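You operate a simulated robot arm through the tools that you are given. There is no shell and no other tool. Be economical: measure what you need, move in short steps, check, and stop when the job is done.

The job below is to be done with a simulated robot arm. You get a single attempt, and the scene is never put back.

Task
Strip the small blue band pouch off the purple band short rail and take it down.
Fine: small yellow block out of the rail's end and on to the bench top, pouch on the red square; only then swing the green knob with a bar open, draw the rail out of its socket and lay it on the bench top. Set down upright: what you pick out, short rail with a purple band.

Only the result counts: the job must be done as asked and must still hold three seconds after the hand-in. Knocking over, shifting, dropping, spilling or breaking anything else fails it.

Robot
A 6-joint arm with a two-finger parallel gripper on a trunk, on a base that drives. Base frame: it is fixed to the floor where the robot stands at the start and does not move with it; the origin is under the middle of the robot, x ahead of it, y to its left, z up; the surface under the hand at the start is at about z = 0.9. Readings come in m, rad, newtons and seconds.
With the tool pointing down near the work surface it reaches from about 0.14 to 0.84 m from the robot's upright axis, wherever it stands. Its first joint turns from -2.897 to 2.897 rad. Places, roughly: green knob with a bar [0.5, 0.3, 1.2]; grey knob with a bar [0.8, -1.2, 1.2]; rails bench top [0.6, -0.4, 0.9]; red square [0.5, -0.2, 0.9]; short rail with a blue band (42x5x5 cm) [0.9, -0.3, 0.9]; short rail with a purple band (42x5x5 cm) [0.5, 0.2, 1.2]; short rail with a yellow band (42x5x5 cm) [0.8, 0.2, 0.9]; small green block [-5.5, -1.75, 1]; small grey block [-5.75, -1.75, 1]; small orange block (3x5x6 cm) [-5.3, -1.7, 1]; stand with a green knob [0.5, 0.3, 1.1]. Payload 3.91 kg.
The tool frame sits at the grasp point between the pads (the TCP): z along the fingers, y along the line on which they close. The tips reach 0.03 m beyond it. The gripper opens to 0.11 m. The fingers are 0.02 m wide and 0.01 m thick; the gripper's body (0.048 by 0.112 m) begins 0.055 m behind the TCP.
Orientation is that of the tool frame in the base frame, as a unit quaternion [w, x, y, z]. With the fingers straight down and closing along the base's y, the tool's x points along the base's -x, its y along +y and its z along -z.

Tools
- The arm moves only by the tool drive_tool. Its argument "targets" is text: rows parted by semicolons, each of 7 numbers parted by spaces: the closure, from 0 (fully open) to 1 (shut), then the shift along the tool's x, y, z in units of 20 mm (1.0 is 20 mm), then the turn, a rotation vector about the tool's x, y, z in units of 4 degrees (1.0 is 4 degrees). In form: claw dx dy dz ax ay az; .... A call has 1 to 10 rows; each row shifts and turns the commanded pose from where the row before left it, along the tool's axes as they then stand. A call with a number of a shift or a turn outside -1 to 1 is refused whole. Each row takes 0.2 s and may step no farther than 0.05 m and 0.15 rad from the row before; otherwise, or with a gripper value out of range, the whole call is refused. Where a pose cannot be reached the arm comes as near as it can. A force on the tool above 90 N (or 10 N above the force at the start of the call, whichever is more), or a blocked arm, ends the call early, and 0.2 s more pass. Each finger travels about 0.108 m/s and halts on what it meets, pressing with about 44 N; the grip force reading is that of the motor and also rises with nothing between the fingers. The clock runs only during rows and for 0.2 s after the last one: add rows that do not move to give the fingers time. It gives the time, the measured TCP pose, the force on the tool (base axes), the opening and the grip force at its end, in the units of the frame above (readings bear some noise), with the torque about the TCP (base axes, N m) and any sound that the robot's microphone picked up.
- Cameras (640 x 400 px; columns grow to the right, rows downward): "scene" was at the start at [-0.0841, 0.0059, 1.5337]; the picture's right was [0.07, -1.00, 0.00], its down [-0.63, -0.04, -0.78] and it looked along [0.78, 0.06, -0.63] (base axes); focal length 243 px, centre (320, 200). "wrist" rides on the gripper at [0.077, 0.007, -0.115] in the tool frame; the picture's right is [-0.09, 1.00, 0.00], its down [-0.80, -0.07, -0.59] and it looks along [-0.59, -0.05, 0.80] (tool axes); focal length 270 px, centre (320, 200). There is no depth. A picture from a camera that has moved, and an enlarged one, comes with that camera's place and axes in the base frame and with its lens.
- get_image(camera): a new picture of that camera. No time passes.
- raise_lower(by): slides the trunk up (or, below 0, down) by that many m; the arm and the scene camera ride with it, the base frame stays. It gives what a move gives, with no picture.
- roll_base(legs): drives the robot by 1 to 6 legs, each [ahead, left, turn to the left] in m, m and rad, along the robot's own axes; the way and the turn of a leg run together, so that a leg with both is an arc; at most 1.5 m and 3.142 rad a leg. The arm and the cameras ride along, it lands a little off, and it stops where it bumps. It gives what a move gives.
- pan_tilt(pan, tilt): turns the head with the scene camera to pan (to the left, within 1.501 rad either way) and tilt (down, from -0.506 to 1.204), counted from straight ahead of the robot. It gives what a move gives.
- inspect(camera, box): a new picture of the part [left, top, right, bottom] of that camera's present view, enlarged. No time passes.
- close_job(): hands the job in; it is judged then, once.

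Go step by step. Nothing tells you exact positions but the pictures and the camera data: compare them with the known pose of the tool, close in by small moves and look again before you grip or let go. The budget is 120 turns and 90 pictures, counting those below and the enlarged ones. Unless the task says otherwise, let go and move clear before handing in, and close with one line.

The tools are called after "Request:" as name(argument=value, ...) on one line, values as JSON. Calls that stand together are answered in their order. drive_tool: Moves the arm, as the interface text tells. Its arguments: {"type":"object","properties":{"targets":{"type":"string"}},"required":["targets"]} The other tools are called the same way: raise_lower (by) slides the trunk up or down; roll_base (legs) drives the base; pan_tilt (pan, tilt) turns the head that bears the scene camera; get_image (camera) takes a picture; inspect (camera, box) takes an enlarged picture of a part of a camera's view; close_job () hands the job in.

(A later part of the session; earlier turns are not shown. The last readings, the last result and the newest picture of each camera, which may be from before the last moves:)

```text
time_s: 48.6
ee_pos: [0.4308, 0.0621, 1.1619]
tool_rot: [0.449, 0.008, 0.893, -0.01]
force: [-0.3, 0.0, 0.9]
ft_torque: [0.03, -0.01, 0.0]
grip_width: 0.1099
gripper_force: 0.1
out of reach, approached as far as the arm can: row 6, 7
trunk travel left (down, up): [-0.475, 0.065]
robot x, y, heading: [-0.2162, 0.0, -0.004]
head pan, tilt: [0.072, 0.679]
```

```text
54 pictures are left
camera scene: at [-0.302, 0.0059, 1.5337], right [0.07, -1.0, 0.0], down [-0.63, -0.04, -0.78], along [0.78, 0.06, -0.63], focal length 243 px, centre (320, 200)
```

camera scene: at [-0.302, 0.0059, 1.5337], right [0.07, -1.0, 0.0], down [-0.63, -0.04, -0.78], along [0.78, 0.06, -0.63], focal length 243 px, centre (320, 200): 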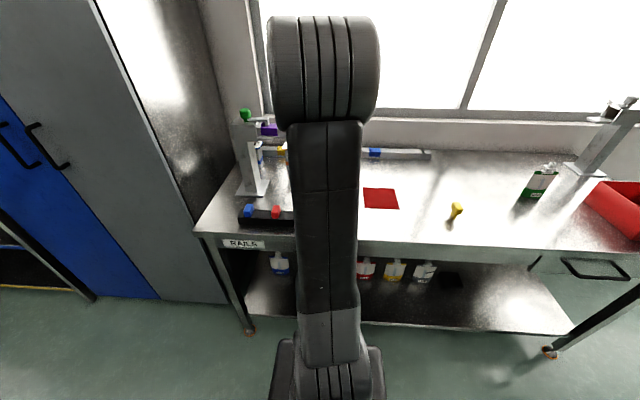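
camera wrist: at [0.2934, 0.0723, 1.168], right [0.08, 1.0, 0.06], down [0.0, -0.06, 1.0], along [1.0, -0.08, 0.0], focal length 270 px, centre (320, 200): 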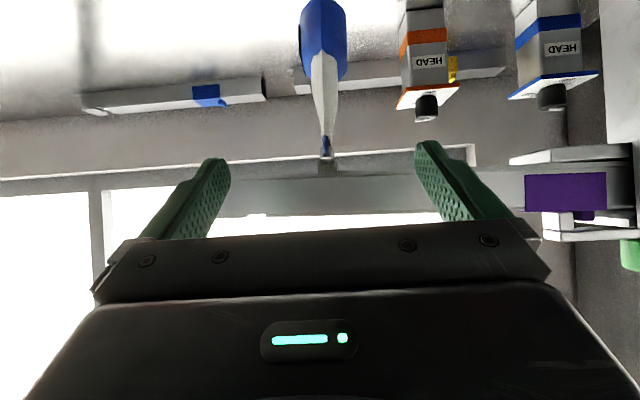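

The pouch is centred between the fingers; tilt ≈ 53°. Advancing partway along the tool axis.

Request:
drive_tool(targets="0 0 0 0.7 0 0 0;0 0 0 0.7 0 0 0;0 0 0 0.7 0 0 0;0 0 0 0.7 0 0 0")

Request:
get_image(camera="wrist")

```text
time_s: 49.6
ee_pos: [0.4757, 0.0618, 1.1278]
tool_rot: [0.45, 0.008, 0.893, -0.01]
force: [-0.1, -0.3, -0.5]
ft_torque: [-0.02, 0.03, 0.01]
grip_width: 0.1098
gripper_force: 0.0
trunk travel left (down, up): [-0.475, 0.065]
robot x, y, heading: [-0.2186, 0.0043, -0.005]
head pan, tilt: [0.072, 0.679]
```

```text
53 pictures are left
camera wrist: at [0.3392, 0.0707, 1.1347], right [0.08, 1.0, 0.06], down [0.0, -0.06, 1.0], along [1.0, -0.08, 0.0], focal length 270 px, centre (320, 200)
```

wrist: 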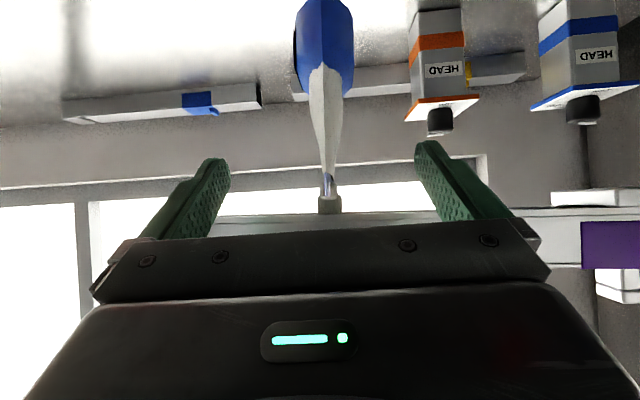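

Request:
drive_tool(targets="0 0.5 0 0.5 0 0 0;0 0.5 0 0.5 0 0 0;0 0 0 0.8 0 0 0;0 0 0 0.8 0 0 0;0 0 0 0.8 0 0 0")

Request:
get_image(camera="wrist")

Request:
get_image(camera="scene")

```text
time_s: 50.8
ee_pos: [0.5188, 0.0608, 1.072]
tool_rot: [0.449, 0.007, 0.893, -0.01]
force: [0.8, 0.6, 0.1]
ft_torque: [-0.02, 0.01, -0.01]
grip_width: 0.1099
gripper_force: 0.1
trunk travel left (down, up): [-0.475, 0.065]
robot x, y, heading: [-0.2185, 0.0015, -0.001]
head pan, tilt: [0.072, 0.679]
```

```text
52 pictures are left
camera wrist: at [0.3817, 0.0693, 1.0778], right [0.08, 1.0, 0.06], down [0.0, -0.06, 1.0], along [1.0, -0.08, 0.0], focal length 270 px, centre (320, 200)
```

wrist: 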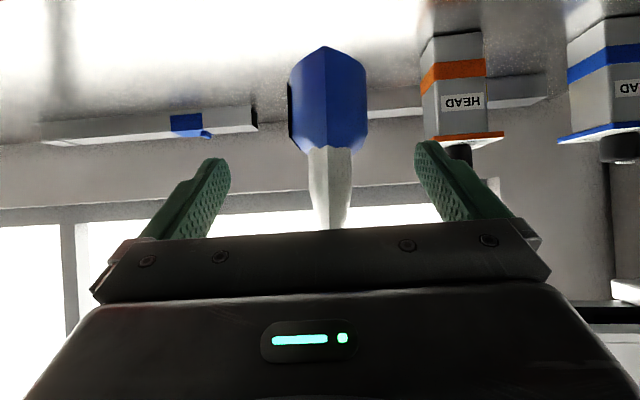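

```text
51 pictures are left
camera scene: at [-0.3016, 0.006, 1.5338], right [0.07, -1.0, 0.0], down [-0.63, -0.04, -0.78], along [0.78, 0.06, -0.63], focal length 243 px, centre (320, 200)
```

scene: 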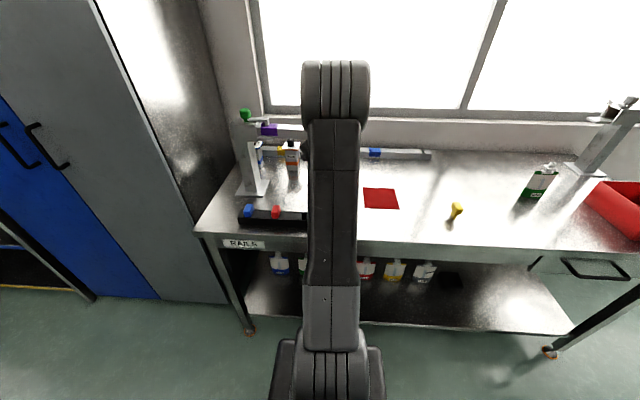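

Request:
drive_tool(targets="0 0 0.1 0.7 0 0 0;0 0 0.05 0.6 0 0 0;0.4 0 0 0 0 0 0;0.55 0 0 0 0 0 0")

Request:
get_image(camera="wrist")

```text
time_s: 51.8
ee_pos: [0.5376, 0.0629, 1.0592]
tool_rot: [0.451, 0.008, 0.893, -0.01]
force: [-7.8, -1.6, 12.4]
ft_torque: [0.21, -0.2, 0.13]
grip_width: 0.05
gripper_force: 0.4
trunk travel left (down, up): [-0.475, 0.065]
robot x, y, heading: [-0.2174, -0.001, -0.001]
head pan, tilt: [0.072, 0.679]
```

```text
50 pictures are left
camera wrist: at [0.4003, 0.0716, 1.0645], right [0.07, 1.0, 0.06], down [0.0, -0.06, 1.0], along [1.0, -0.07, 0.0], focal length 270 px, centre (320, 200)
```

wrist: 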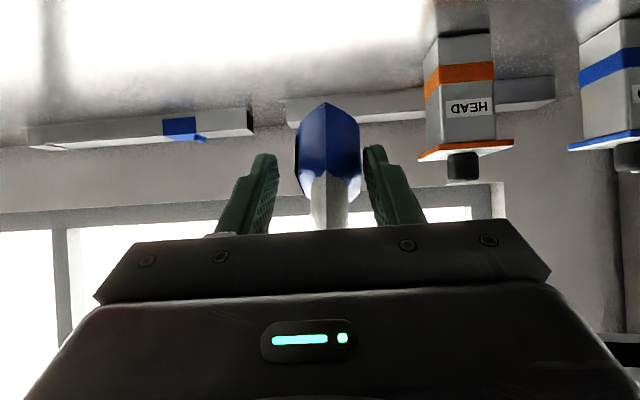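

The palm just touched the pouch's front edge; backing off a little before closing.

Request:
drive_tool(targets="0.5 0 0 -0.35 0 0 0;0.5 0 0 -0.3 0 0 0;0.5 0 0 0 0 0 0")

Request:
inspect(camera="wrist", box=[200, 60, 440, 240])

```text
time_s: 52.6
ee_pos: [0.5298, 0.0639, 1.0635]
tool_rot: [0.449, 0.007, 0.894, -0.01]
force: [-0.9, -0.6, 0.8]
ft_torque: [0.02, 0.0, 0.02]
grip_width: 0.0548
gripper_force: 0.1
trunk travel left (down, up): [-0.475, 0.065]
robot x, y, heading: [-0.2169, -0.0031, -0.003]
head pan, tilt: [0.072, 0.679]
```

```text
2.22 times, centred on (320, 150) of wrist
camera zoom: at [0.392, 0.0723, 1.0703], right [0.08, 1.0, 0.06], down [0.0, -0.06, 1.0], along [1.0, -0.08, 0.0], focal length 601 px, centre (320, 311)
```

zoom: 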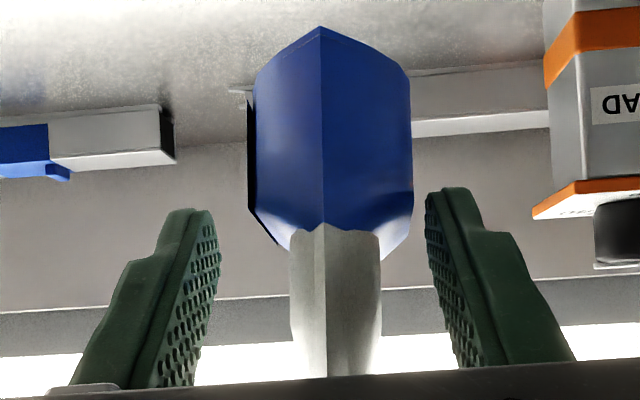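

Request:
drive_tool(targets="0.6 0 0.1 0 0 0 0;0.7 0 0 0 0 0 0;0.85 0 0 0 0 0 0;1 0 0 0 0 0 0;1 0 0 0 0 0 0")

Request:
inspect(camera="wrist", box=[200, 60, 440, 240])

```text
time_s: 53.8
ee_pos: [0.5299, 0.0644, 1.0646]
tool_rot: [0.449, 0.008, 0.893, -0.011]
force: [0.8, -0.7, 1.0]
ft_torque: [0.13, 0.02, 0.0]
grip_width: 0.0389
gripper_force: 43.8
trunk travel left (down, up): [-0.475, 0.065]
robot x, y, heading: [-0.2167, -0.0001, -0.001]
head pan, tilt: [0.072, 0.679]
```

```text
2.22 times, centred on (320, 150) of wrist
camera zoom: at [0.3919, 0.0739, 1.0705], right [0.08, 1.0, 0.06], down [0.0, -0.06, 1.0], along [1.0, -0.08, 0.0], focal length 601 px, centre (320, 311)
```

zoom: 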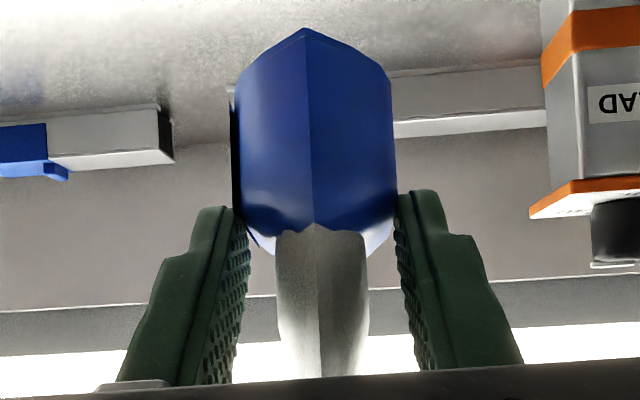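

Gripped. Now sliding the pouch along the rail toward the free end (-y).

Request:
drive_tool(targets="1 0.005 -0.4 0.004 0 0 0;1 0.005 -0.5 0.004 0 0 0;1 0.005 -0.5 0.004 0 0 0;1 0.005 -0.5 0.004 0 0 0;1 0.005 -0.5 0.004 0 0 0")

Request:
get_image(camera="wrist")

```text
time_s: 55.0
ee_pos: [0.5282, 0.0345, 1.0628]
tool_rot: [0.452, 0.009, 0.892, -0.013]
force: [5.8, 5.5, 17.7]
ft_torque: [-0.21, 0.53, 0.08]
grip_width: 0.0385
gripper_force: 43.7
out of reach, approached as far as the arm can: row 4, 5
trunk travel left (down, up): [-0.475, 0.065]
robot x, y, heading: [-0.2156, 0.0003, -0.001]
head pan, tilt: [0.072, 0.679]
```

```text
47 pictures are left
camera wrist: at [0.3901, 0.0437, 1.0683], right [0.08, 1.0, 0.06], down [-0.01, -0.06, 1.0], along [1.0, -0.08, 0.0], focal length 270 px, centre (320, 200)
```

wrist: 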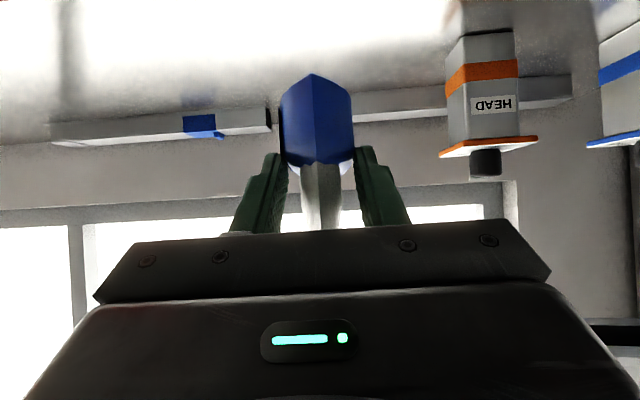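

Arm reach distorts the pose here; I'll step back slightly to unload, then use the base to travel sideways.

Request:
drive_tool(targets="1 -0.02 0.3 -0.015 0 0 0;1 0 0.3 0 0 0 0;1 0 0 0 0 0 0")

```text
time_s: 55.8
ee_pos: [0.5265, 0.0421, 1.0618]
tool_rot: [0.45, 0.009, 0.893, -0.009]
force: [4.3, -12.1, 19.0]
ft_torque: [1.12, 0.28, 0.06]
grip_width: 0.0388
gripper_force: 44.0
trunk travel left (down, up): [-0.475, 0.065]
robot x, y, heading: [-0.2183, 0.0001, 0.0]
head pan, tilt: [0.072, 0.679]
```

Request:
drive_tool(targets="1 -0.09 0 0 0 0 0;1 -0.09 0 0 0 0 0;1 0 0 0 0 0 0")

```text
time_s: 56.6
ee_pos: [0.5276, 0.0451, 1.0622]
tool_rot: [0.448, 0.006, 0.894, -0.01]
force: [-2.6, -1.0, 4.1]
ft_torque: [0.1, -0.24, 0.02]
grip_width: 0.0388
gripper_force: 44.1
trunk travel left (down, up): [-0.475, 0.065]
robot x, y, heading: [-0.2221, -0.0017, 0.003]
head pan, tilt: [0.072, 0.679]
```

Request:
roll_base(legs=[[0, -0.04, 0]])

```text
time_s: 57.4
ee_pos: [0.5288, 0.0041, 1.0634]
tool_rot: [0.45, 0.008, 0.893, -0.01]
force: [0.4, 0.1, -0.3]
ft_torque: [0.01, 0.03, 0.0]
grip_width: 0.0385
gripper_force: 44.1
trunk travel left (down, up): [-0.475, 0.065]
robot x, y, heading: [-0.217, -0.0382, 0.002]
head pan, tilt: [0.072, 0.679]
```

Excellent: it slid with virtually no load. Continuing.

Request:
roll_base(legs=[[0, -0.04, 0]])

Request:
get_image(camera="wrist")

Request:
get_image(camera="scene")

```text
time_s: 58.3
ee_pos: [0.5294, -0.0369, 1.0623]
tool_rot: [0.449, 0.009, 0.893, -0.011]
force: [0.4, -0.7, 0.8]
ft_torque: [0.03, -0.01, 0.0]
grip_width: 0.0387
gripper_force: 43.5
trunk travel left (down, up): [-0.475, 0.065]
robot x, y, heading: [-0.2177, -0.0769, -0.003]
head pan, tilt: [0.072, 0.679]
```

```text
46 pictures are left
camera wrist: at [0.3918, -0.0275, 1.0692], right [0.08, 1.0, 0.06], down [0.0, -0.06, 1.0], along [1.0, -0.08, 0.0], focal length 270 px, centre (320, 200)
```

wrist: 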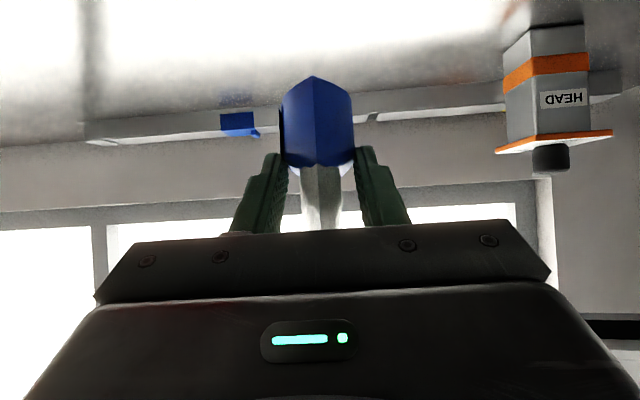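

```text
45 pictures are left
camera scene: at [-0.302, -0.0746, 1.5337], right [0.07, -1.0, 0.0], down [-0.63, -0.04, -0.78], along [0.78, 0.05, -0.63], focal length 243 px, centre (320, 200)
```

scene: 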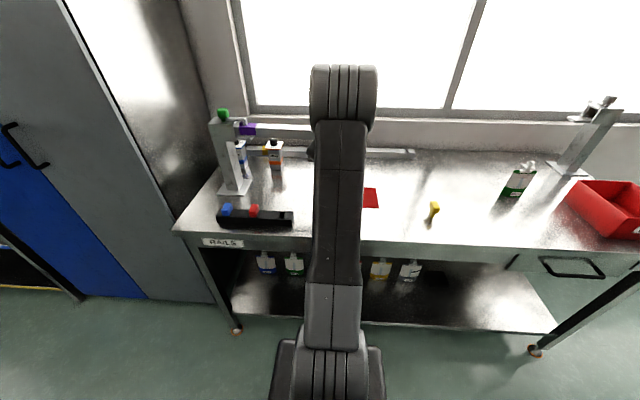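

Request:
roll_base(legs=[[0, -0.05, 0]])

Request:
roll_base(legs=[[0, -0.05, 0]])

Request:
get_image(camera="scene")

Request:
get_image(camera="wrist")

```text
time_s: 59.2
ee_pos: [0.5293, -0.0858, 1.0629]
tool_rot: [0.449, 0.009, 0.893, -0.012]
force: [0.0, -1.5, -0.9]
ft_torque: [0.01, 0.02, 0.0]
grip_width: 0.0384
gripper_force: 44.3
trunk travel left (down, up): [-0.475, 0.065]
robot x, y, heading: [-0.214, -0.1281, -0.001]
head pan, tilt: [0.072, 0.679]
```

```text
time_s: 60.2
ee_pos: [0.5289, -0.1358, 1.0631]
tool_rot: [0.449, 0.009, 0.893, -0.01]
force: [0.3, 0.3, 0.2]
ft_torque: [0.02, 0.02, 0.01]
grip_width: 0.0383
gripper_force: 43.9
trunk travel left (down, up): [-0.475, 0.065]
robot x, y, heading: [-0.2185, -0.1785, -0.001]
head pan, tilt: [0.072, 0.679]
```

```text
44 pictures are left
camera scene: at [-0.3022, -0.174, 1.5337], right [0.07, -1.0, 0.0], down [-0.63, -0.04, -0.78], along [0.78, 0.05, -0.63], focal length 243 px, centre (320, 200)
```

scene: 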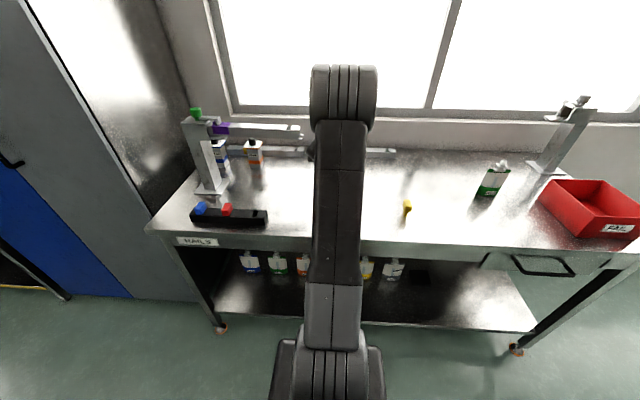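

```text
43 pictures are left
camera wrist: at [0.3916, -0.1273, 1.0692], right [0.08, 1.0, 0.06], down [0.0, -0.06, 1.0], along [1.0, -0.08, 0.0], focal length 270 px, centre (320, 200)
```

wrist: 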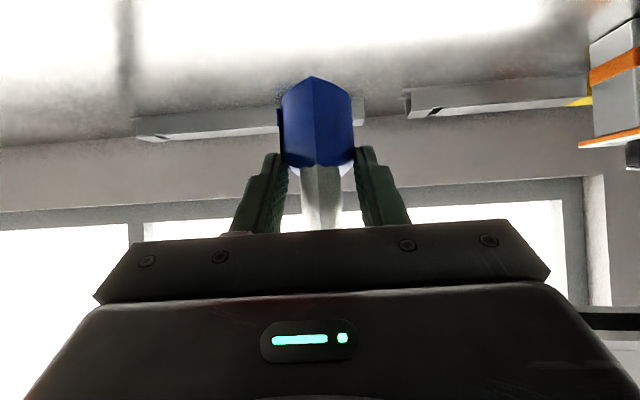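

The pouch is off the rail. Red square centre computes to (0.509, -0.187); I'll drive so the pouch (≈2 cm ahead of TCP) is over it.

Request:
roll_base(legs=[[-0.04, -0.05, 0]])

Request:
raise_lower(by=-0.07)

Request:
get_image(camera="wrist")

Request:
get_image(camera="scene")

```text
time_s: 61.1
ee_pos: [0.4895, -0.1867, 1.0639]
tool_rot: [0.45, 0.009, 0.893, -0.011]
force: [-0.3, 0.3, 0.4]
ft_torque: [0.01, 0.03, 0.0]
grip_width: 0.0388
gripper_force: 43.9
trunk travel left (down, up): [-0.475, 0.065]
robot x, y, heading: [-0.2535, -0.2322, -0.001]
head pan, tilt: [0.072, 0.679]
```

```text
time_s: 62.2
ee_pos: [0.4889, -0.1865, 0.9944]
tool_rot: [0.449, 0.009, 0.893, -0.011]
force: [0.4, 0.3, 0.4]
ft_torque: [0.01, 0.0, 0.0]
grip_width: 0.0387
gripper_force: 44.1
trunk travel left (down, up): [-0.405, 0.135]
robot x, y, heading: [-0.2586, -0.2301, -0.0]
head pan, tilt: [0.072, 0.679]
```

```text
42 pictures are left
camera wrist: at [0.3515, -0.1768, 0.9993], right [0.08, 1.0, 0.06], down [0.0, -0.06, 1.0], along [1.0, -0.08, 0.0], focal length 270 px, centre (320, 200)
```

wrist: 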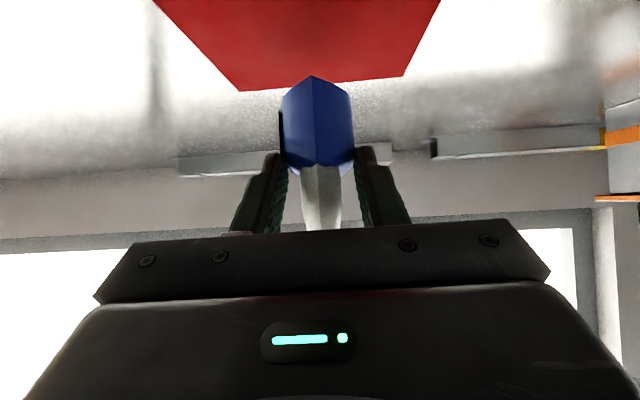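

```text
41 pictures are left
camera scene: at [-0.3425, -0.2229, 1.4637], right [0.07, -1.0, 0.0], down [-0.63, -0.04, -0.78], along [0.78, 0.05, -0.63], focal length 243 px, centre (320, 200)
```

scene: 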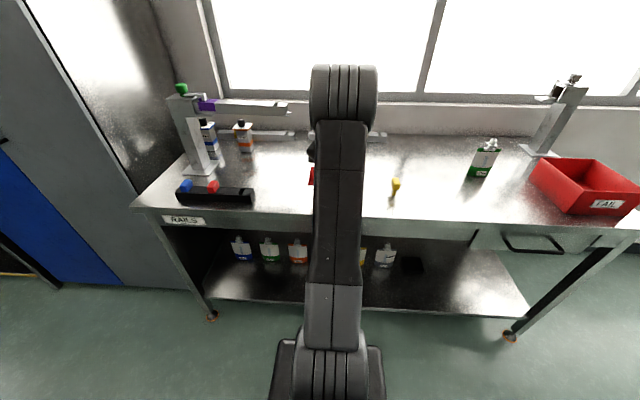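

Request:
raise_lower(by=-0.028)

Request:
inspect(camera="wrist", box=[200, 0, 440, 180])

```text
time_s: 63.0
ee_pos: [0.4899, -0.1865, 0.9638]
tool_rot: [0.449, 0.009, 0.893, -0.011]
force: [0.7, -0.3, 0.1]
ft_torque: [0.0, 0.03, -0.02]
grip_width: 0.0388
gripper_force: 43.9
trunk travel left (down, up): [-0.377, 0.163]
robot x, y, heading: [-0.2589, -0.2251, -0.002]
head pan, tilt: [0.072, 0.679]
```

```text
2.22 times, centred on (320, 90) of wrist
camera zoom: at [0.3515, -0.1768, 0.9712], right [0.08, 1.0, 0.06], down [0.0, -0.06, 1.0], along [1.0, -0.08, 0.0], focal length 601 px, centre (320, 444)
```

zoom: 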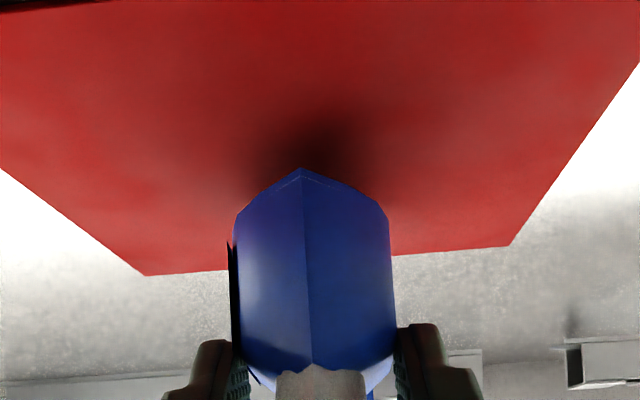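

Close to the mat. Lowering in small steps with force feedback.

Request:
raise_lower(by=-0.004)

Request:
raise_lower(by=-0.003)

```text
time_s: 63.5
ee_pos: [0.4881, -0.1862, 0.9614]
tool_rot: [0.449, 0.009, 0.893, -0.011]
force: [-0.1, 0.0, -0.7]
ft_torque: [-0.02, 0.01, 0.02]
grip_width: 0.0387
gripper_force: 44.5
trunk travel left (down, up): [-0.373, 0.167]
robot x, y, heading: [-0.2625, -0.229, -0.004]
head pan, tilt: [0.072, 0.679]
```

```text
time_s: 64.0
ee_pos: [0.4907, -0.1862, 0.9586]
tool_rot: [0.449, 0.009, 0.893, -0.011]
force: [-0.4, 0.0, -0.2]
ft_torque: [0.03, 0.04, -0.01]
grip_width: 0.0385
gripper_force: 43.6
trunk travel left (down, up): [-0.37, 0.17]
robot x, y, heading: [-0.2572, -0.2328, 0.001]
head pan, tilt: [0.072, 0.679]
```

Request:
raise_lower(by=-0.003)

Request:
raise_lower(by=-0.003)

Request:
inspect(camera="wrist", box=[200, 0, 440, 180])

```text
time_s: 64.5
ee_pos: [0.4895, -0.1861, 0.9551]
tool_rot: [0.449, 0.01, 0.893, -0.012]
force: [0.2, -0.5, -0.8]
ft_torque: [0.01, 0.03, -0.01]
grip_width: 0.0383
gripper_force: 43.9
trunk travel left (down, up): [-0.367, 0.173]
robot x, y, heading: [-0.2582, -0.2282, -0.005]
head pan, tilt: [0.072, 0.679]
```

```text
time_s: 65.0
ee_pos: [0.4892, -0.1867, 0.9522]
tool_rot: [0.449, 0.009, 0.893, -0.011]
force: [0.7, -1.0, 0.4]
ft_torque: [0.02, -0.03, -0.05]
grip_width: 0.0387
gripper_force: 43.9
trunk travel left (down, up): [-0.364, 0.176]
robot x, y, heading: [-0.2599, -0.226, 0.001]
head pan, tilt: [0.072, 0.679]
```

```text
2.22 times, centred on (320, 90) of wrist
camera zoom: at [0.3516, -0.1768, 0.9582], right [0.08, 1.0, 0.06], down [0.0, -0.06, 1.0], along [1.0, -0.08, 0.0], focal length 601 px, centre (320, 444)
```

zoom: 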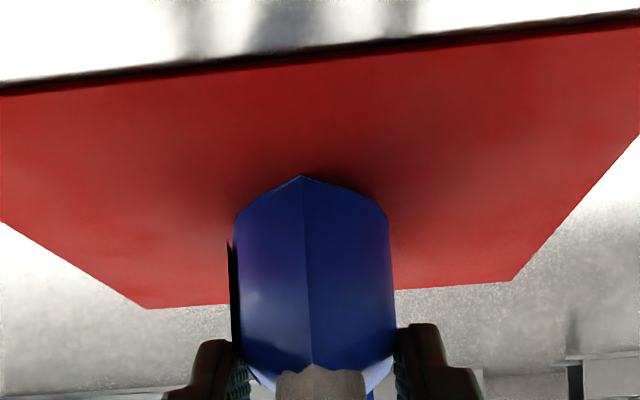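

Request:
drive_tool(targets="1 0.08 0 0.06 0 0 0;1 0.08 0 0.06 0 0 0;1 0 0 0 0 0 0")

```text
time_s: 65.8
ee_pos: [0.4886, -0.1855, 0.952]
tool_rot: [0.452, 0.009, 0.892, -0.011]
force: [2.5, 0.6, 19.2]
ft_torque: [0.07, 0.07, 0.03]
grip_width: 0.0383
gripper_force: 43.6
trunk travel left (down, up): [-0.364, 0.176]
robot x, y, heading: [-0.2567, -0.2275, -0.001]
head pan, tilt: [0.072, 0.679]
```

Request:
drive_tool(targets="1 -0.06 0 -0.045 0 0 0;1 -0.04 0 -0.03 0 0 0;1 0 0 0 0 0 0")

Request:
inspect(camera="wrist", box=[200, 0, 440, 180])

```text
time_s: 66.7
ee_pos: [0.4883, -0.1868, 0.9523]
tool_rot: [0.451, 0.009, 0.893, -0.011]
force: [2.8, -0.1, 14.9]
ft_torque: [-0.03, 0.05, -0.03]
grip_width: 0.0388
gripper_force: 44.2
trunk travel left (down, up): [-0.364, 0.176]
robot x, y, heading: [-0.2535, -0.2287, -0.0]
head pan, tilt: [0.072, 0.679]
```

```text
2.22 times, centred on (320, 90) of wrist
camera zoom: at [0.3509, -0.1769, 0.9575], right [0.08, 1.0, 0.06], down [0.0, -0.06, 1.0], along [1.0, -0.08, 0.0], focal length 601 px, centre (320, 444)
```

zoom: 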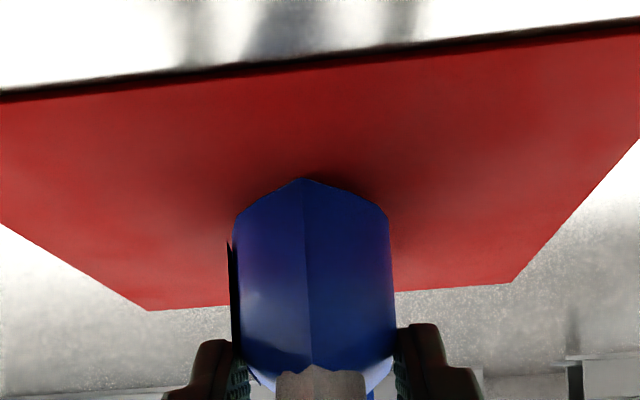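

Request:
drive_tool(targets="1 -0.08 0 -0.06 0 0 0;1 0 0 0 0 0 0")

```text
time_s: 67.2
ee_pos: [0.4865, -0.1868, 0.9513]
tool_rot: [0.449, 0.008, 0.894, -0.011]
force: [0.8, -1.1, 4.7]
ft_torque: [-0.11, 0.07, -0.02]
grip_width: 0.0387
gripper_force: 44.1
trunk travel left (down, up): [-0.364, 0.176]
robot x, y, heading: [-0.2584, -0.2318, -0.003]
head pan, tilt: [0.072, 0.679]
```

Light contact (≈5 N). Releasing gradually.

Request:
drive_tool(targets="0.63 0 0 0 0 0 0;0.6 0 0 0 0 0 0;0.5 0 0 0 0 0 0;0.35 0 0 0 0 0 0;0.1 0 0 0 0 0 0")

Request:
get_image(camera="wrist")

```text
time_s: 68.5
ee_pos: [0.489, -0.1855, 0.9538]
tool_rot: [0.449, 0.009, 0.894, -0.011]
force: [-0.4, -0.2, -0.3]
ft_torque: [-0.02, 0.0, 0.01]
grip_width: 0.0989
gripper_force: 0.0
trunk travel left (down, up): [-0.364, 0.176]
robot x, y, heading: [-0.2547, -0.2255, 0.001]
head pan, tilt: [0.072, 0.679]
```

```text
37 pictures are left
camera wrist: at [0.3517, -0.1766, 0.9588], right [0.08, 1.0, 0.06], down [0.0, -0.06, 1.0], along [1.0, -0.08, 0.0], focal length 270 px, centre (320, 200)
```

wrist: 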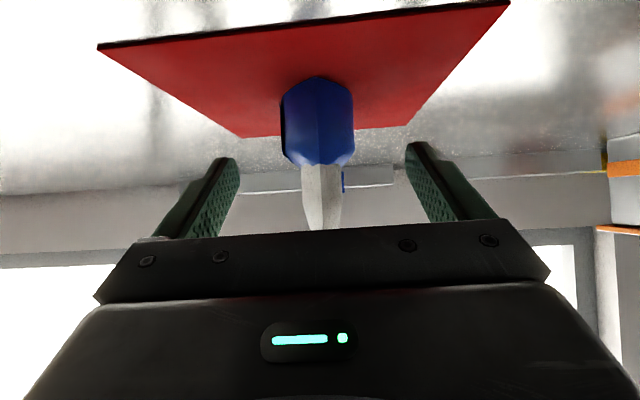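

The pouch stands on the square. Backing straight out with the base, then raising the trunk.

Request:
roll_base(legs=[[-0.2, 0, 0]])

Request:
raise_lower(by=0.17)

Request:
get_image(camera="scene")

```text
time_s: 70.0
ee_pos: [0.289, -0.1874, 0.9533]
tool_rot: [0.449, 0.01, 0.893, -0.011]
force: [0.4, 0.8, -0.3]
ft_torque: [0.0, -0.02, 0.0]
grip_width: 0.0988
gripper_force: 0.1
trunk travel left (down, up): [-0.364, 0.176]
robot x, y, heading: [-0.457, -0.23, -0.003]
head pan, tilt: [0.072, 0.679]
```

```text
time_s: 72.0
ee_pos: [0.2895, -0.1869, 1.122]
tool_rot: [0.45, 0.01, 0.893, -0.012]
force: [1.6, 0.0, 1.0]
ft_torque: [0.0, -0.03, -0.01]
grip_width: 0.099
gripper_force: 0.1
trunk travel left (down, up): [-0.534, 0.006]
robot x, y, heading: [-0.4578, -0.2259, -0.006]
head pan, tilt: [0.072, 0.679]
```

```text
36 pictures are left
camera scene: at [-0.5423, -0.2221, 1.5927], right [0.07, -1.0, 0.0], down [-0.63, -0.04, -0.78], along [0.78, 0.05, -0.63], focal length 243 px, centre (320, 200)
```

scene: 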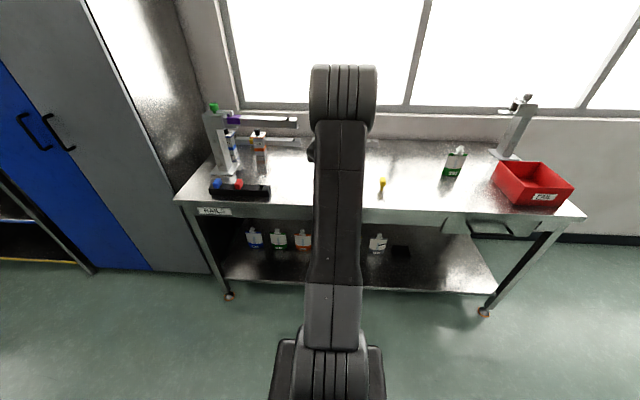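

Now I turn the hand upright again and raise it for the lever and rail.

Request:
drive_tool(targets="0 0 0 0 -0.026 0.953 -0.021;0 0 0 0 -0.026 0.953 -0.021;0 0 0 0 -0.026 0.953 -0.021;0 0 0 0 -0.026 0.953 -0.021;0 0 0 0 -0.026 0.953 -0.021;0 0 0 0 -0.026 0.953 -0.021;0 0 0 0 -0.026 0.953 -0.021")

Request:
drive_tool(targets="0 0 0 0 -0.026 0.953 -0.021;0 0 0 0 -0.026 0.953 -0.021;0 0 0 0 -0.026 0.953 -0.021;0 0 0 0 -0.026 0.953 -0.021;0 0 0 0 -0.026 0.953 -0.021;0 0 0 0 -0.026 0.953 -0.021;0 0 0 0 -0.026 0.953 -0.021")

Request:
drive_tool(targets="0 0 0 -1 0 0 0;0 0 0 -1 0 0 0;0 0 0 -1 0 0 0;0 0 0 -1 0 0 0;0 0 0 -1 0 0 0;0 0 0 -1 0 0 0;0 0 0 -1 0 0 0;0 0 0 -1 0 0 0;0 0 0 -1 0 0 0;0 0 0 -1 0 0 0")

Request:
get_image(camera="scene")

```text
time_s: 73.6
ee_pos: [0.319, -0.2109, 1.1664]
tool_rot: [0.428, 0.036, 0.901, -0.052]
force: [0.9, 0.3, 0.2]
ft_torque: [-0.02, 0.02, 0.01]
grip_width: 0.1099
gripper_force: 0.0
out of reach, approached as far as the arm can: row 1, 2, 3, 4, 5, 6, 7
trunk travel left (down, up): [-0.534, 0.006]
robot x, y, heading: [-0.4579, -0.2292, -0.002]
head pan, tilt: [0.072, 0.679]
```

```text
time_s: 75.2
ee_pos: [0.3186, -0.2114, 1.1662]
tool_rot: [0.209, 0.041, 0.976, -0.04]
force: [0.2, -0.6, 0.9]
ft_torque: [0.01, 0.02, 0.0]
grip_width: 0.1101
gripper_force: 0.1
trunk travel left (down, up): [-0.534, 0.006]
robot x, y, heading: [-0.4559, -0.2282, -0.006]
head pan, tilt: [0.072, 0.679]
```

```text
time_s: 77.4
ee_pos: [0.2368, -0.1931, 1.3491]
tool_rot: [0.21, 0.04, 0.976, -0.039]
force: [0.0, 0.3, 0.2]
ft_torque: [0.0, 0.05, 0.0]
grip_width: 0.1101
gripper_force: 0.1
trunk travel left (down, up): [-0.534, 0.006]
robot x, y, heading: [-0.4567, -0.2282, -0.002]
head pan, tilt: [0.072, 0.679]
```

```text
35 pictures are left
camera scene: at [-0.5429, -0.2221, 1.5927], right [0.07, -1.0, 0.0], down [-0.63, -0.04, -0.78], along [0.78, 0.05, -0.63], focal length 243 px, centre (320, 200)
```

scene: 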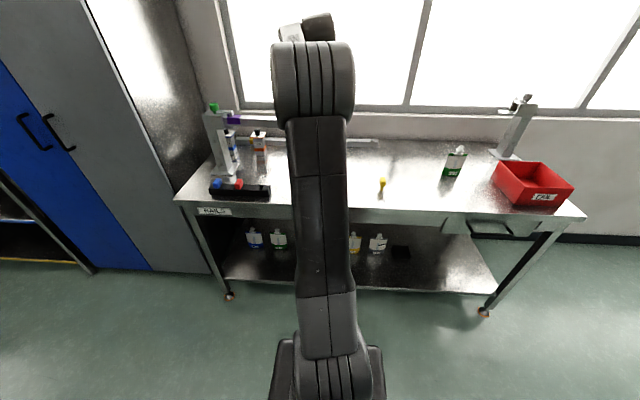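

Request:
drive_tool(targets="0 0 0 0 -0.16 0.866 -0.165;0 0 0 0 -0.16 0.866 -0.165;0 0 0 0 -0.16 0.866 -0.165;0 0 0 0 -0.16 0.866 -0.165;0 0 0 0 -0.16 0.866 -0.165;0 0 0 0 -0.16 0.866 -0.165;0 0 0 0 -0.16 0.866 -0.165")

Request:
roll_base(legs=[[0, 0.25, 0], [0.36, 0, 0]])

Request:
get_image(camera="scene")

Request:
get_image(camera="wrist")

```text
time_s: 79.0
ee_pos: [0.2371, -0.1933, 1.3464]
tool_rot: [0.001, 0.001, 1.0, -0.001]
force: [-0.9, -0.5, -0.5]
ft_torque: [-0.02, -0.01, -0.03]
grip_width: 0.11
gripper_force: 0.1
trunk travel left (down, up): [-0.534, 0.006]
robot x, y, heading: [-0.4596, -0.2273, -0.003]
head pan, tilt: [0.072, 0.679]
```

```text
time_s: 82.7
ee_pos: [0.5976, 0.0542, 1.347]
tool_rot: [0.001, 0.002, 1.0, -0.001]
force: [0.0, 0.3, -0.8]
ft_torque: [-0.01, 0.02, 0.03]
grip_width: 0.1099
gripper_force: 0.0
trunk travel left (down, up): [-0.534, 0.006]
robot x, y, heading: [-0.097, 0.0193, -0.01]
head pan, tilt: [0.072, 0.679]
```

```text
34 pictures are left
camera scene: at [-0.1822, 0.0285, 1.5928], right [0.07, -1.0, 0.0], down [-0.63, -0.04, -0.78], along [0.78, 0.05, -0.63], focal length 243 px, centre (320, 200)
```

scene: 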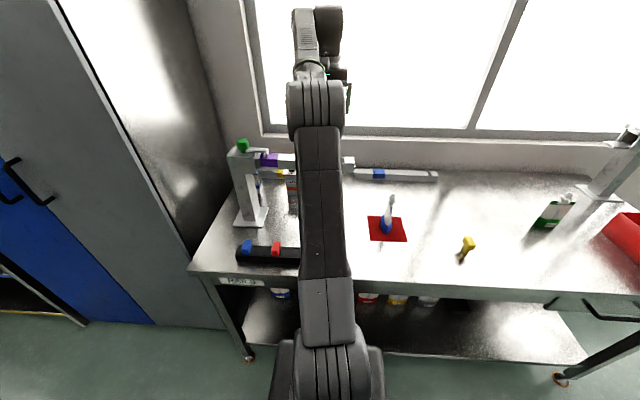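

```text
33 pictures are left
camera wrist: at [0.5206, 0.0619, 1.4611], right [0.09, 1.0, 0.0], down [0.8, -0.07, 0.6], along [0.59, -0.06, -0.8], focal length 270 px, centre (320, 200)
```

wrist: 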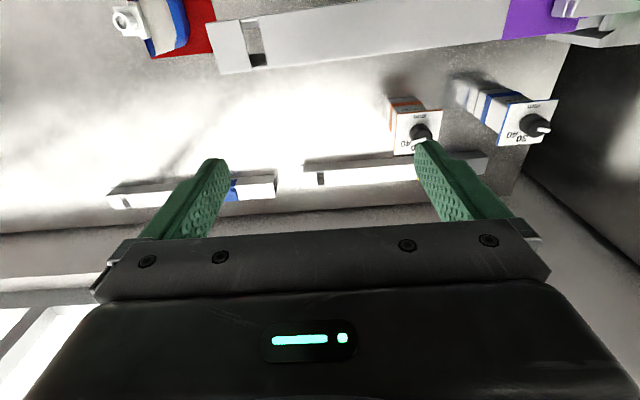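

The pouch stands nicely. Move to view the lever from above.

Request:
drive_tool(targets="0.5 0.75 0.95 0 0 0 0;1 0.75 0.95 0 0 0 0;1 0.75 0.95 0 0 0 0;1 0.75 0.95 0 0 0 0;1 0.75 0.95 0 0 0 0;1 0.75 0.95 0 0 0 0;1 0.75 0.95 0 0 0 0;1 0.75 0.95 0 0 0 0;1 0.75 0.95 0 0 0 0")

Request:
get_image(camera="wrist")

```text
time_s: 84.7
ee_pos: [0.461, 0.2291, 1.3472]
tool_rot: [0.002, 0.002, 1.0, -0.001]
force: [0.5, 1.0, 0.5]
ft_torque: [-0.03, -0.01, -0.01]
grip_width: 0.0
gripper_force: 37.9
trunk travel left (down, up): [-0.534, 0.006]
robot x, y, heading: [-0.1, 0.0206, -0.006]
head pan, tilt: [0.072, 0.679]
```

```text
32 pictures are left
camera wrist: at [0.3847, 0.2349, 1.4613], right [0.09, 1.0, 0.0], down [0.8, -0.07, 0.6], along [0.59, -0.06, -0.8], focal length 270 px, centre (320, 200)
```

wrist: 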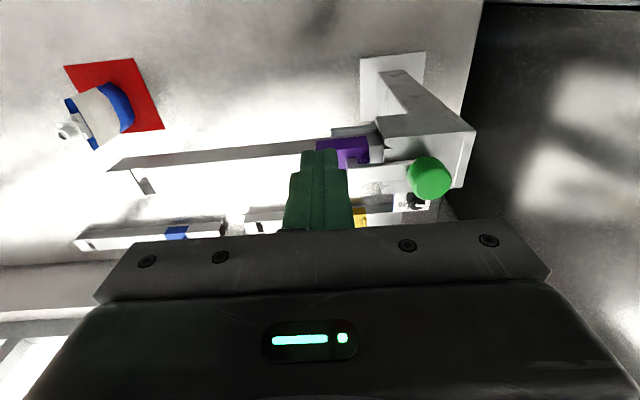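

Request:
inspect(camera="wrist", box=[290, 100, 490, 225])

```text
3.20 times, centred on (390, 162) of wrist
camera zoom: at [0.3847, 0.2349, 1.4613], right [0.09, 1.0, 0.0], down [0.8, -0.07, 0.6], along [0.59, -0.06, -0.8], focal length 865 px, centre (96, 320)
```

zoom: 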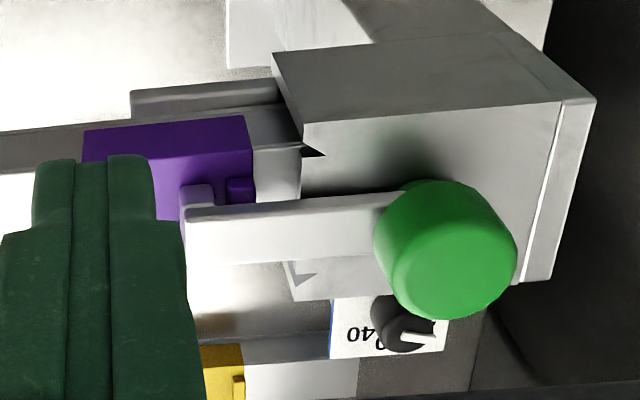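

Bar tip is at about (0.53, 0.25), z ≈ 1.20–1.225, pivot about (0.53, 0.33). I'll lower the closed fingertips on the robot side of the bar tip, then push it away (+x).

Request:
drive_tool(targets="1 -0.6 0.8 0 0 0 0;1 -0.6 0.8 0 0 0 0;1 -0.4 0 0.9 0 0 0;1 0 0 1 0 0 0;1 0 0 1 0 0 0;1 0 0 1 0 0 0;1 0 0 1 0 0 0;1 0 0 1 0 0 0")

Request:
get_image(camera="wrist")

Request:
get_image(camera="scene")

```text
time_s: 86.5
ee_pos: [0.4954, 0.2587, 1.2291]
tool_rot: [0.001, 0.002, 1.0, -0.001]
force: [0.2, -0.2, 0.8]
ft_torque: [-0.01, 0.0, 0.02]
grip_width: 0.0
gripper_force: 37.6
trunk travel left (down, up): [-0.534, 0.006]
robot x, y, heading: [-0.0983, 0.0233, -0.007]
head pan, tilt: [0.072, 0.679]
```

```text
30 pictures are left
camera wrist: at [0.4179, 0.2652, 1.3429], right [0.09, 1.0, 0.0], down [0.8, -0.07, 0.6], along [0.59, -0.06, -0.8], focal length 270 px, centre (320, 200)
```

wrist: 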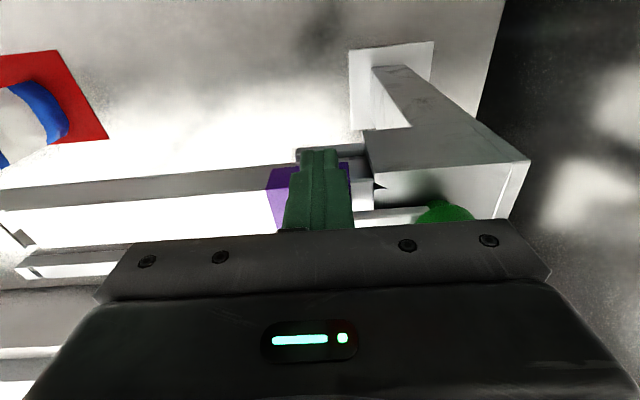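

```text
29 pictures are left
camera scene: at [-0.1828, 0.0287, 1.5928], right [0.07, -1.0, 0.0], down [-0.63, -0.04, -0.78], along [0.78, 0.05, -0.63], focal length 243 px, centre (320, 200)
```

scene: 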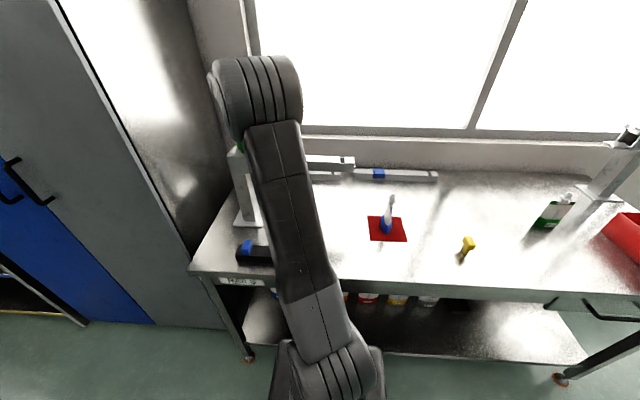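

Request:
drive_tool(targets="1 -0.5 0 0 0 0 0;1 -0.5 0 0 0 0 0;1 -0.5 0 0 0 0 0;1 -0.5 0 0 0 0 0")

Request:
get_image(camera="wrist")

```text
time_s: 87.5
ee_pos: [0.5233, 0.2587, 1.2302]
tool_rot: [-0.003, 0.001, 1.0, -0.002]
force: [-60.9, -9.3, -18.1]
ft_torque: [0.35, 1.28, -0.01]
grip_width: 0.0001
gripper_force: 38.2
trunk travel left (down, up): [-0.534, 0.006]
robot x, y, heading: [-0.103, 0.0175, -0.008]
head pan, tilt: [0.072, 0.679]
```

```text
28 pictures are left
camera wrist: at [0.4466, 0.2654, 1.3444], right [0.09, 1.0, -0.01], down [0.81, -0.07, 0.59], along [0.59, -0.06, -0.81], focal length 270 px, centre (320, 200)
```

wrist: 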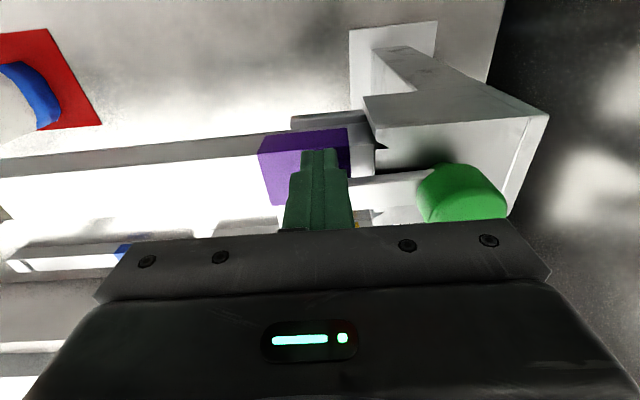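

Strong resistance (61 N) this way; likely the stop. I'll back off, rise and look.

Request:
drive_tool(targets="1 0.6 0 0 0 0 0;1 1 0 0 0 0 0;1 0 0 -1 0 0 0;1 0 0 -1 0 0 0;1 0 0 -1 0 0 0;1 0 0 -1 0 0 0;1 1 -1 -1 0 0 0;1 1 -1 0 0 0 0")

Request:
inspect(camera="wrist", box=[290, 100, 490, 225])

```text
time_s: 89.3
ee_pos: [0.4618, 0.2191, 1.329]
tool_rot: [0.002, 0.002, 1.0, 0.0]
force: [-0.2, 0.4, 0.6]
ft_torque: [0.02, -0.01, 0.0]
grip_width: 0.0
gripper_force: 37.6
trunk travel left (down, up): [-0.534, 0.006]
robot x, y, heading: [-0.0977, 0.0217, -0.007]
head pan, tilt: [0.072, 0.679]
```

```text
3.20 times, centred on (390, 162) of wrist
camera zoom: at [0.385, 0.2251, 1.4429], right [0.09, 1.0, 0.0], down [0.8, -0.07, 0.6], along [0.59, -0.05, -0.8], focal length 865 px, centre (96, 320)
```

zoom: 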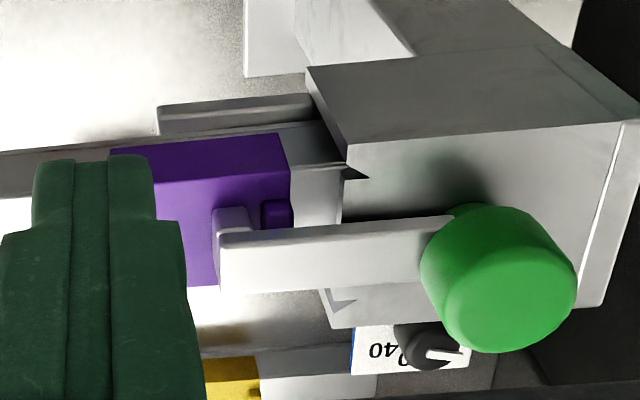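

Bar hasn't moved; its +x side is the stop. I'll go to its far side and pull toward the robot.

Request:
drive_tool(targets="1 -1 0.5 0 0 0 0;1 -1 0.5 0 0 0 0;1 -1 0.5 0 0 0 0;1 -1 0.4 0 0 0 0;1 -1 0 0 0 0 0;1 -1 0 0 0 0 0;1 0 0 1 0 0 0;1 0 0 1 0 0 0")

Request:
get_image(camera="wrist")

```text
time_s: 91.1
ee_pos: [0.5791, 0.2539, 1.2858]
tool_rot: [0.001, 0.002, 1.0, -0.002]
force: [0.3, -0.7, -0.9]
ft_torque: [-0.01, 0.03, -0.04]
grip_width: 0.0
gripper_force: 38.0
out of reach, approached as far as the arm can: row 6
trunk travel left (down, up): [-0.534, 0.006]
robot x, y, heading: [-0.0968, 0.0212, -0.004]
head pan, tilt: [0.072, 0.679]
```

```text
26 pictures are left
camera wrist: at [0.5037, 0.2607, 1.4001], right [0.09, 1.0, 0.0], down [0.8, -0.07, 0.6], along [0.59, -0.06, -0.8], focal length 270 px, centre (320, 200)
```

wrist: 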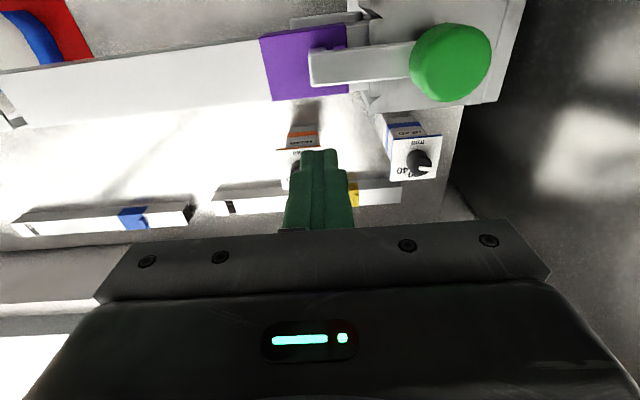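

Request:
drive_tool(targets="1 0 0.3 0.9 0 0 0;1 0 0 1 0 0 0;1 0 0 0.95 0 0 0;1 0.5 0 0 0 0 0;1 0.3 0 0 0 0 0;1 0.3 0 0 0 0 0")

Request:
get_image(camera="wrist")

```text
time_s: 92.5
ee_pos: [0.558, 0.2604, 1.2292]
tool_rot: [0.001, 0.001, 1.0, 0.0]
force: [-0.2, -0.1, 0.5]
ft_torque: [-0.02, 0.02, 0.01]
grip_width: 0.0
gripper_force: 38.0
trunk travel left (down, up): [-0.534, 0.006]
robot x, y, heading: [-0.1018, 0.0235, -0.008]
head pan, tilt: [0.072, 0.679]
```

```text
25 pictures are left
camera wrist: at [0.481, 0.2677, 1.3436], right [0.09, 1.0, 0.0], down [0.8, -0.07, 0.6], along [0.59, -0.06, -0.8], focal length 270 px, centre (320, 200)
```

wrist: 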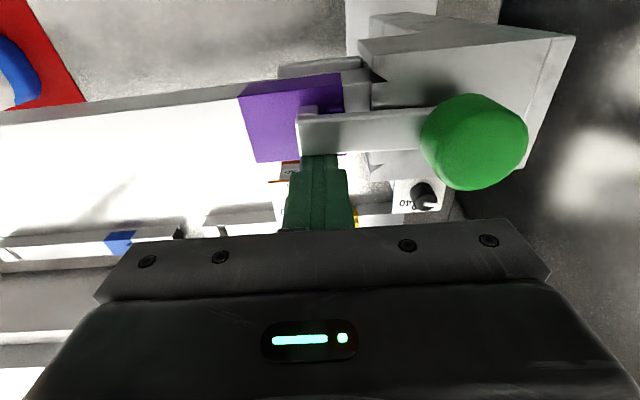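

Fingers sit right behind the bar tip. Pulling toward -x.

Request:
drive_tool(targets="1 0.4 0 0 0 0 0;1 0.4 0 0 0 0 0;1 0.4 0 0 0 0 0;1 0.4 0 0 0 0 0;1 0.4 0 0 0 0 0")

Request:
get_image(camera="wrist")

```text
time_s: 93.7
ee_pos: [0.5183, 0.2626, 1.2295]
tool_rot: [0.002, 0.002, 1.0, 0.0]
force: [-0.1, 0.6, 0.5]
ft_torque: [0.0, 0.02, 0.0]
grip_width: 0.0
gripper_force: 37.4
trunk travel left (down, up): [-0.534, 0.006]
robot x, y, heading: [-0.1049, 0.0227, -0.004]
head pan, tilt: [0.072, 0.679]
```

```text
24 pictures are left
camera wrist: at [0.4405, 0.2682, 1.3435], right [0.09, 1.0, 0.0], down [0.8, -0.07, 0.6], along [0.59, -0.06, -0.8], focal length 270 px, centre (320, 200)
```

wrist: 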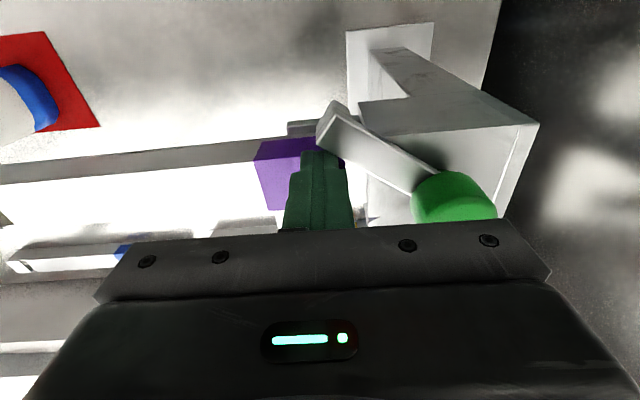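

The lever swings freely this way. Raise slightly and follow the arc.

Request:
drive_tool(targets="1 0 0 -0.5 0 0 0;1 0.45 0.3 0 0 0 0;1 0.45 0.4 0 0 0 0;1 0.4 0.4 0 0 0 0;1 0.4 0.5 0 0 0 0;1 0.3 0.5 0 0 0 0;1 0.2 0.5 0 0 0 0")

Request:
get_image(camera="wrist")

```text
time_s: 95.3
ee_pos: [0.4741, 0.311, 1.2391]
tool_rot: [0.002, 0.002, 1.0, 0.001]
force: [1.4, -5.6, -0.8]
ft_torque: [-0.13, -0.05, 0.01]
grip_width: 0.0
gripper_force: 37.9
trunk travel left (down, up): [-0.534, 0.006]
robot x, y, heading: [-0.0986, 0.0217, -0.008]
head pan, tilt: [0.072, 0.679]
```

```text
23 pictures are left
camera wrist: at [0.3982, 0.3185, 1.3531], right [0.09, 1.0, 0.0], down [0.8, -0.07, 0.6], along [0.59, -0.06, -0.8], focal length 270 px, centre (320, 200)
```

wrist: 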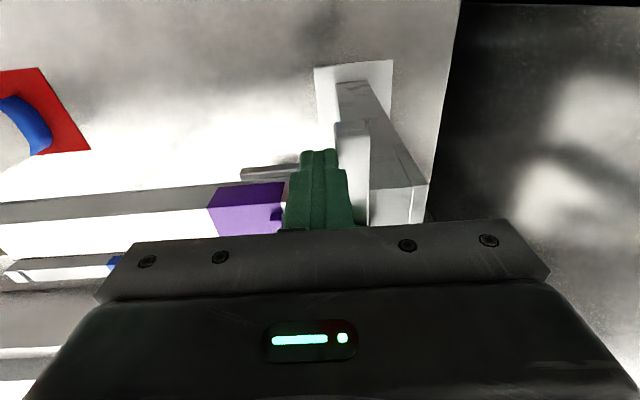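

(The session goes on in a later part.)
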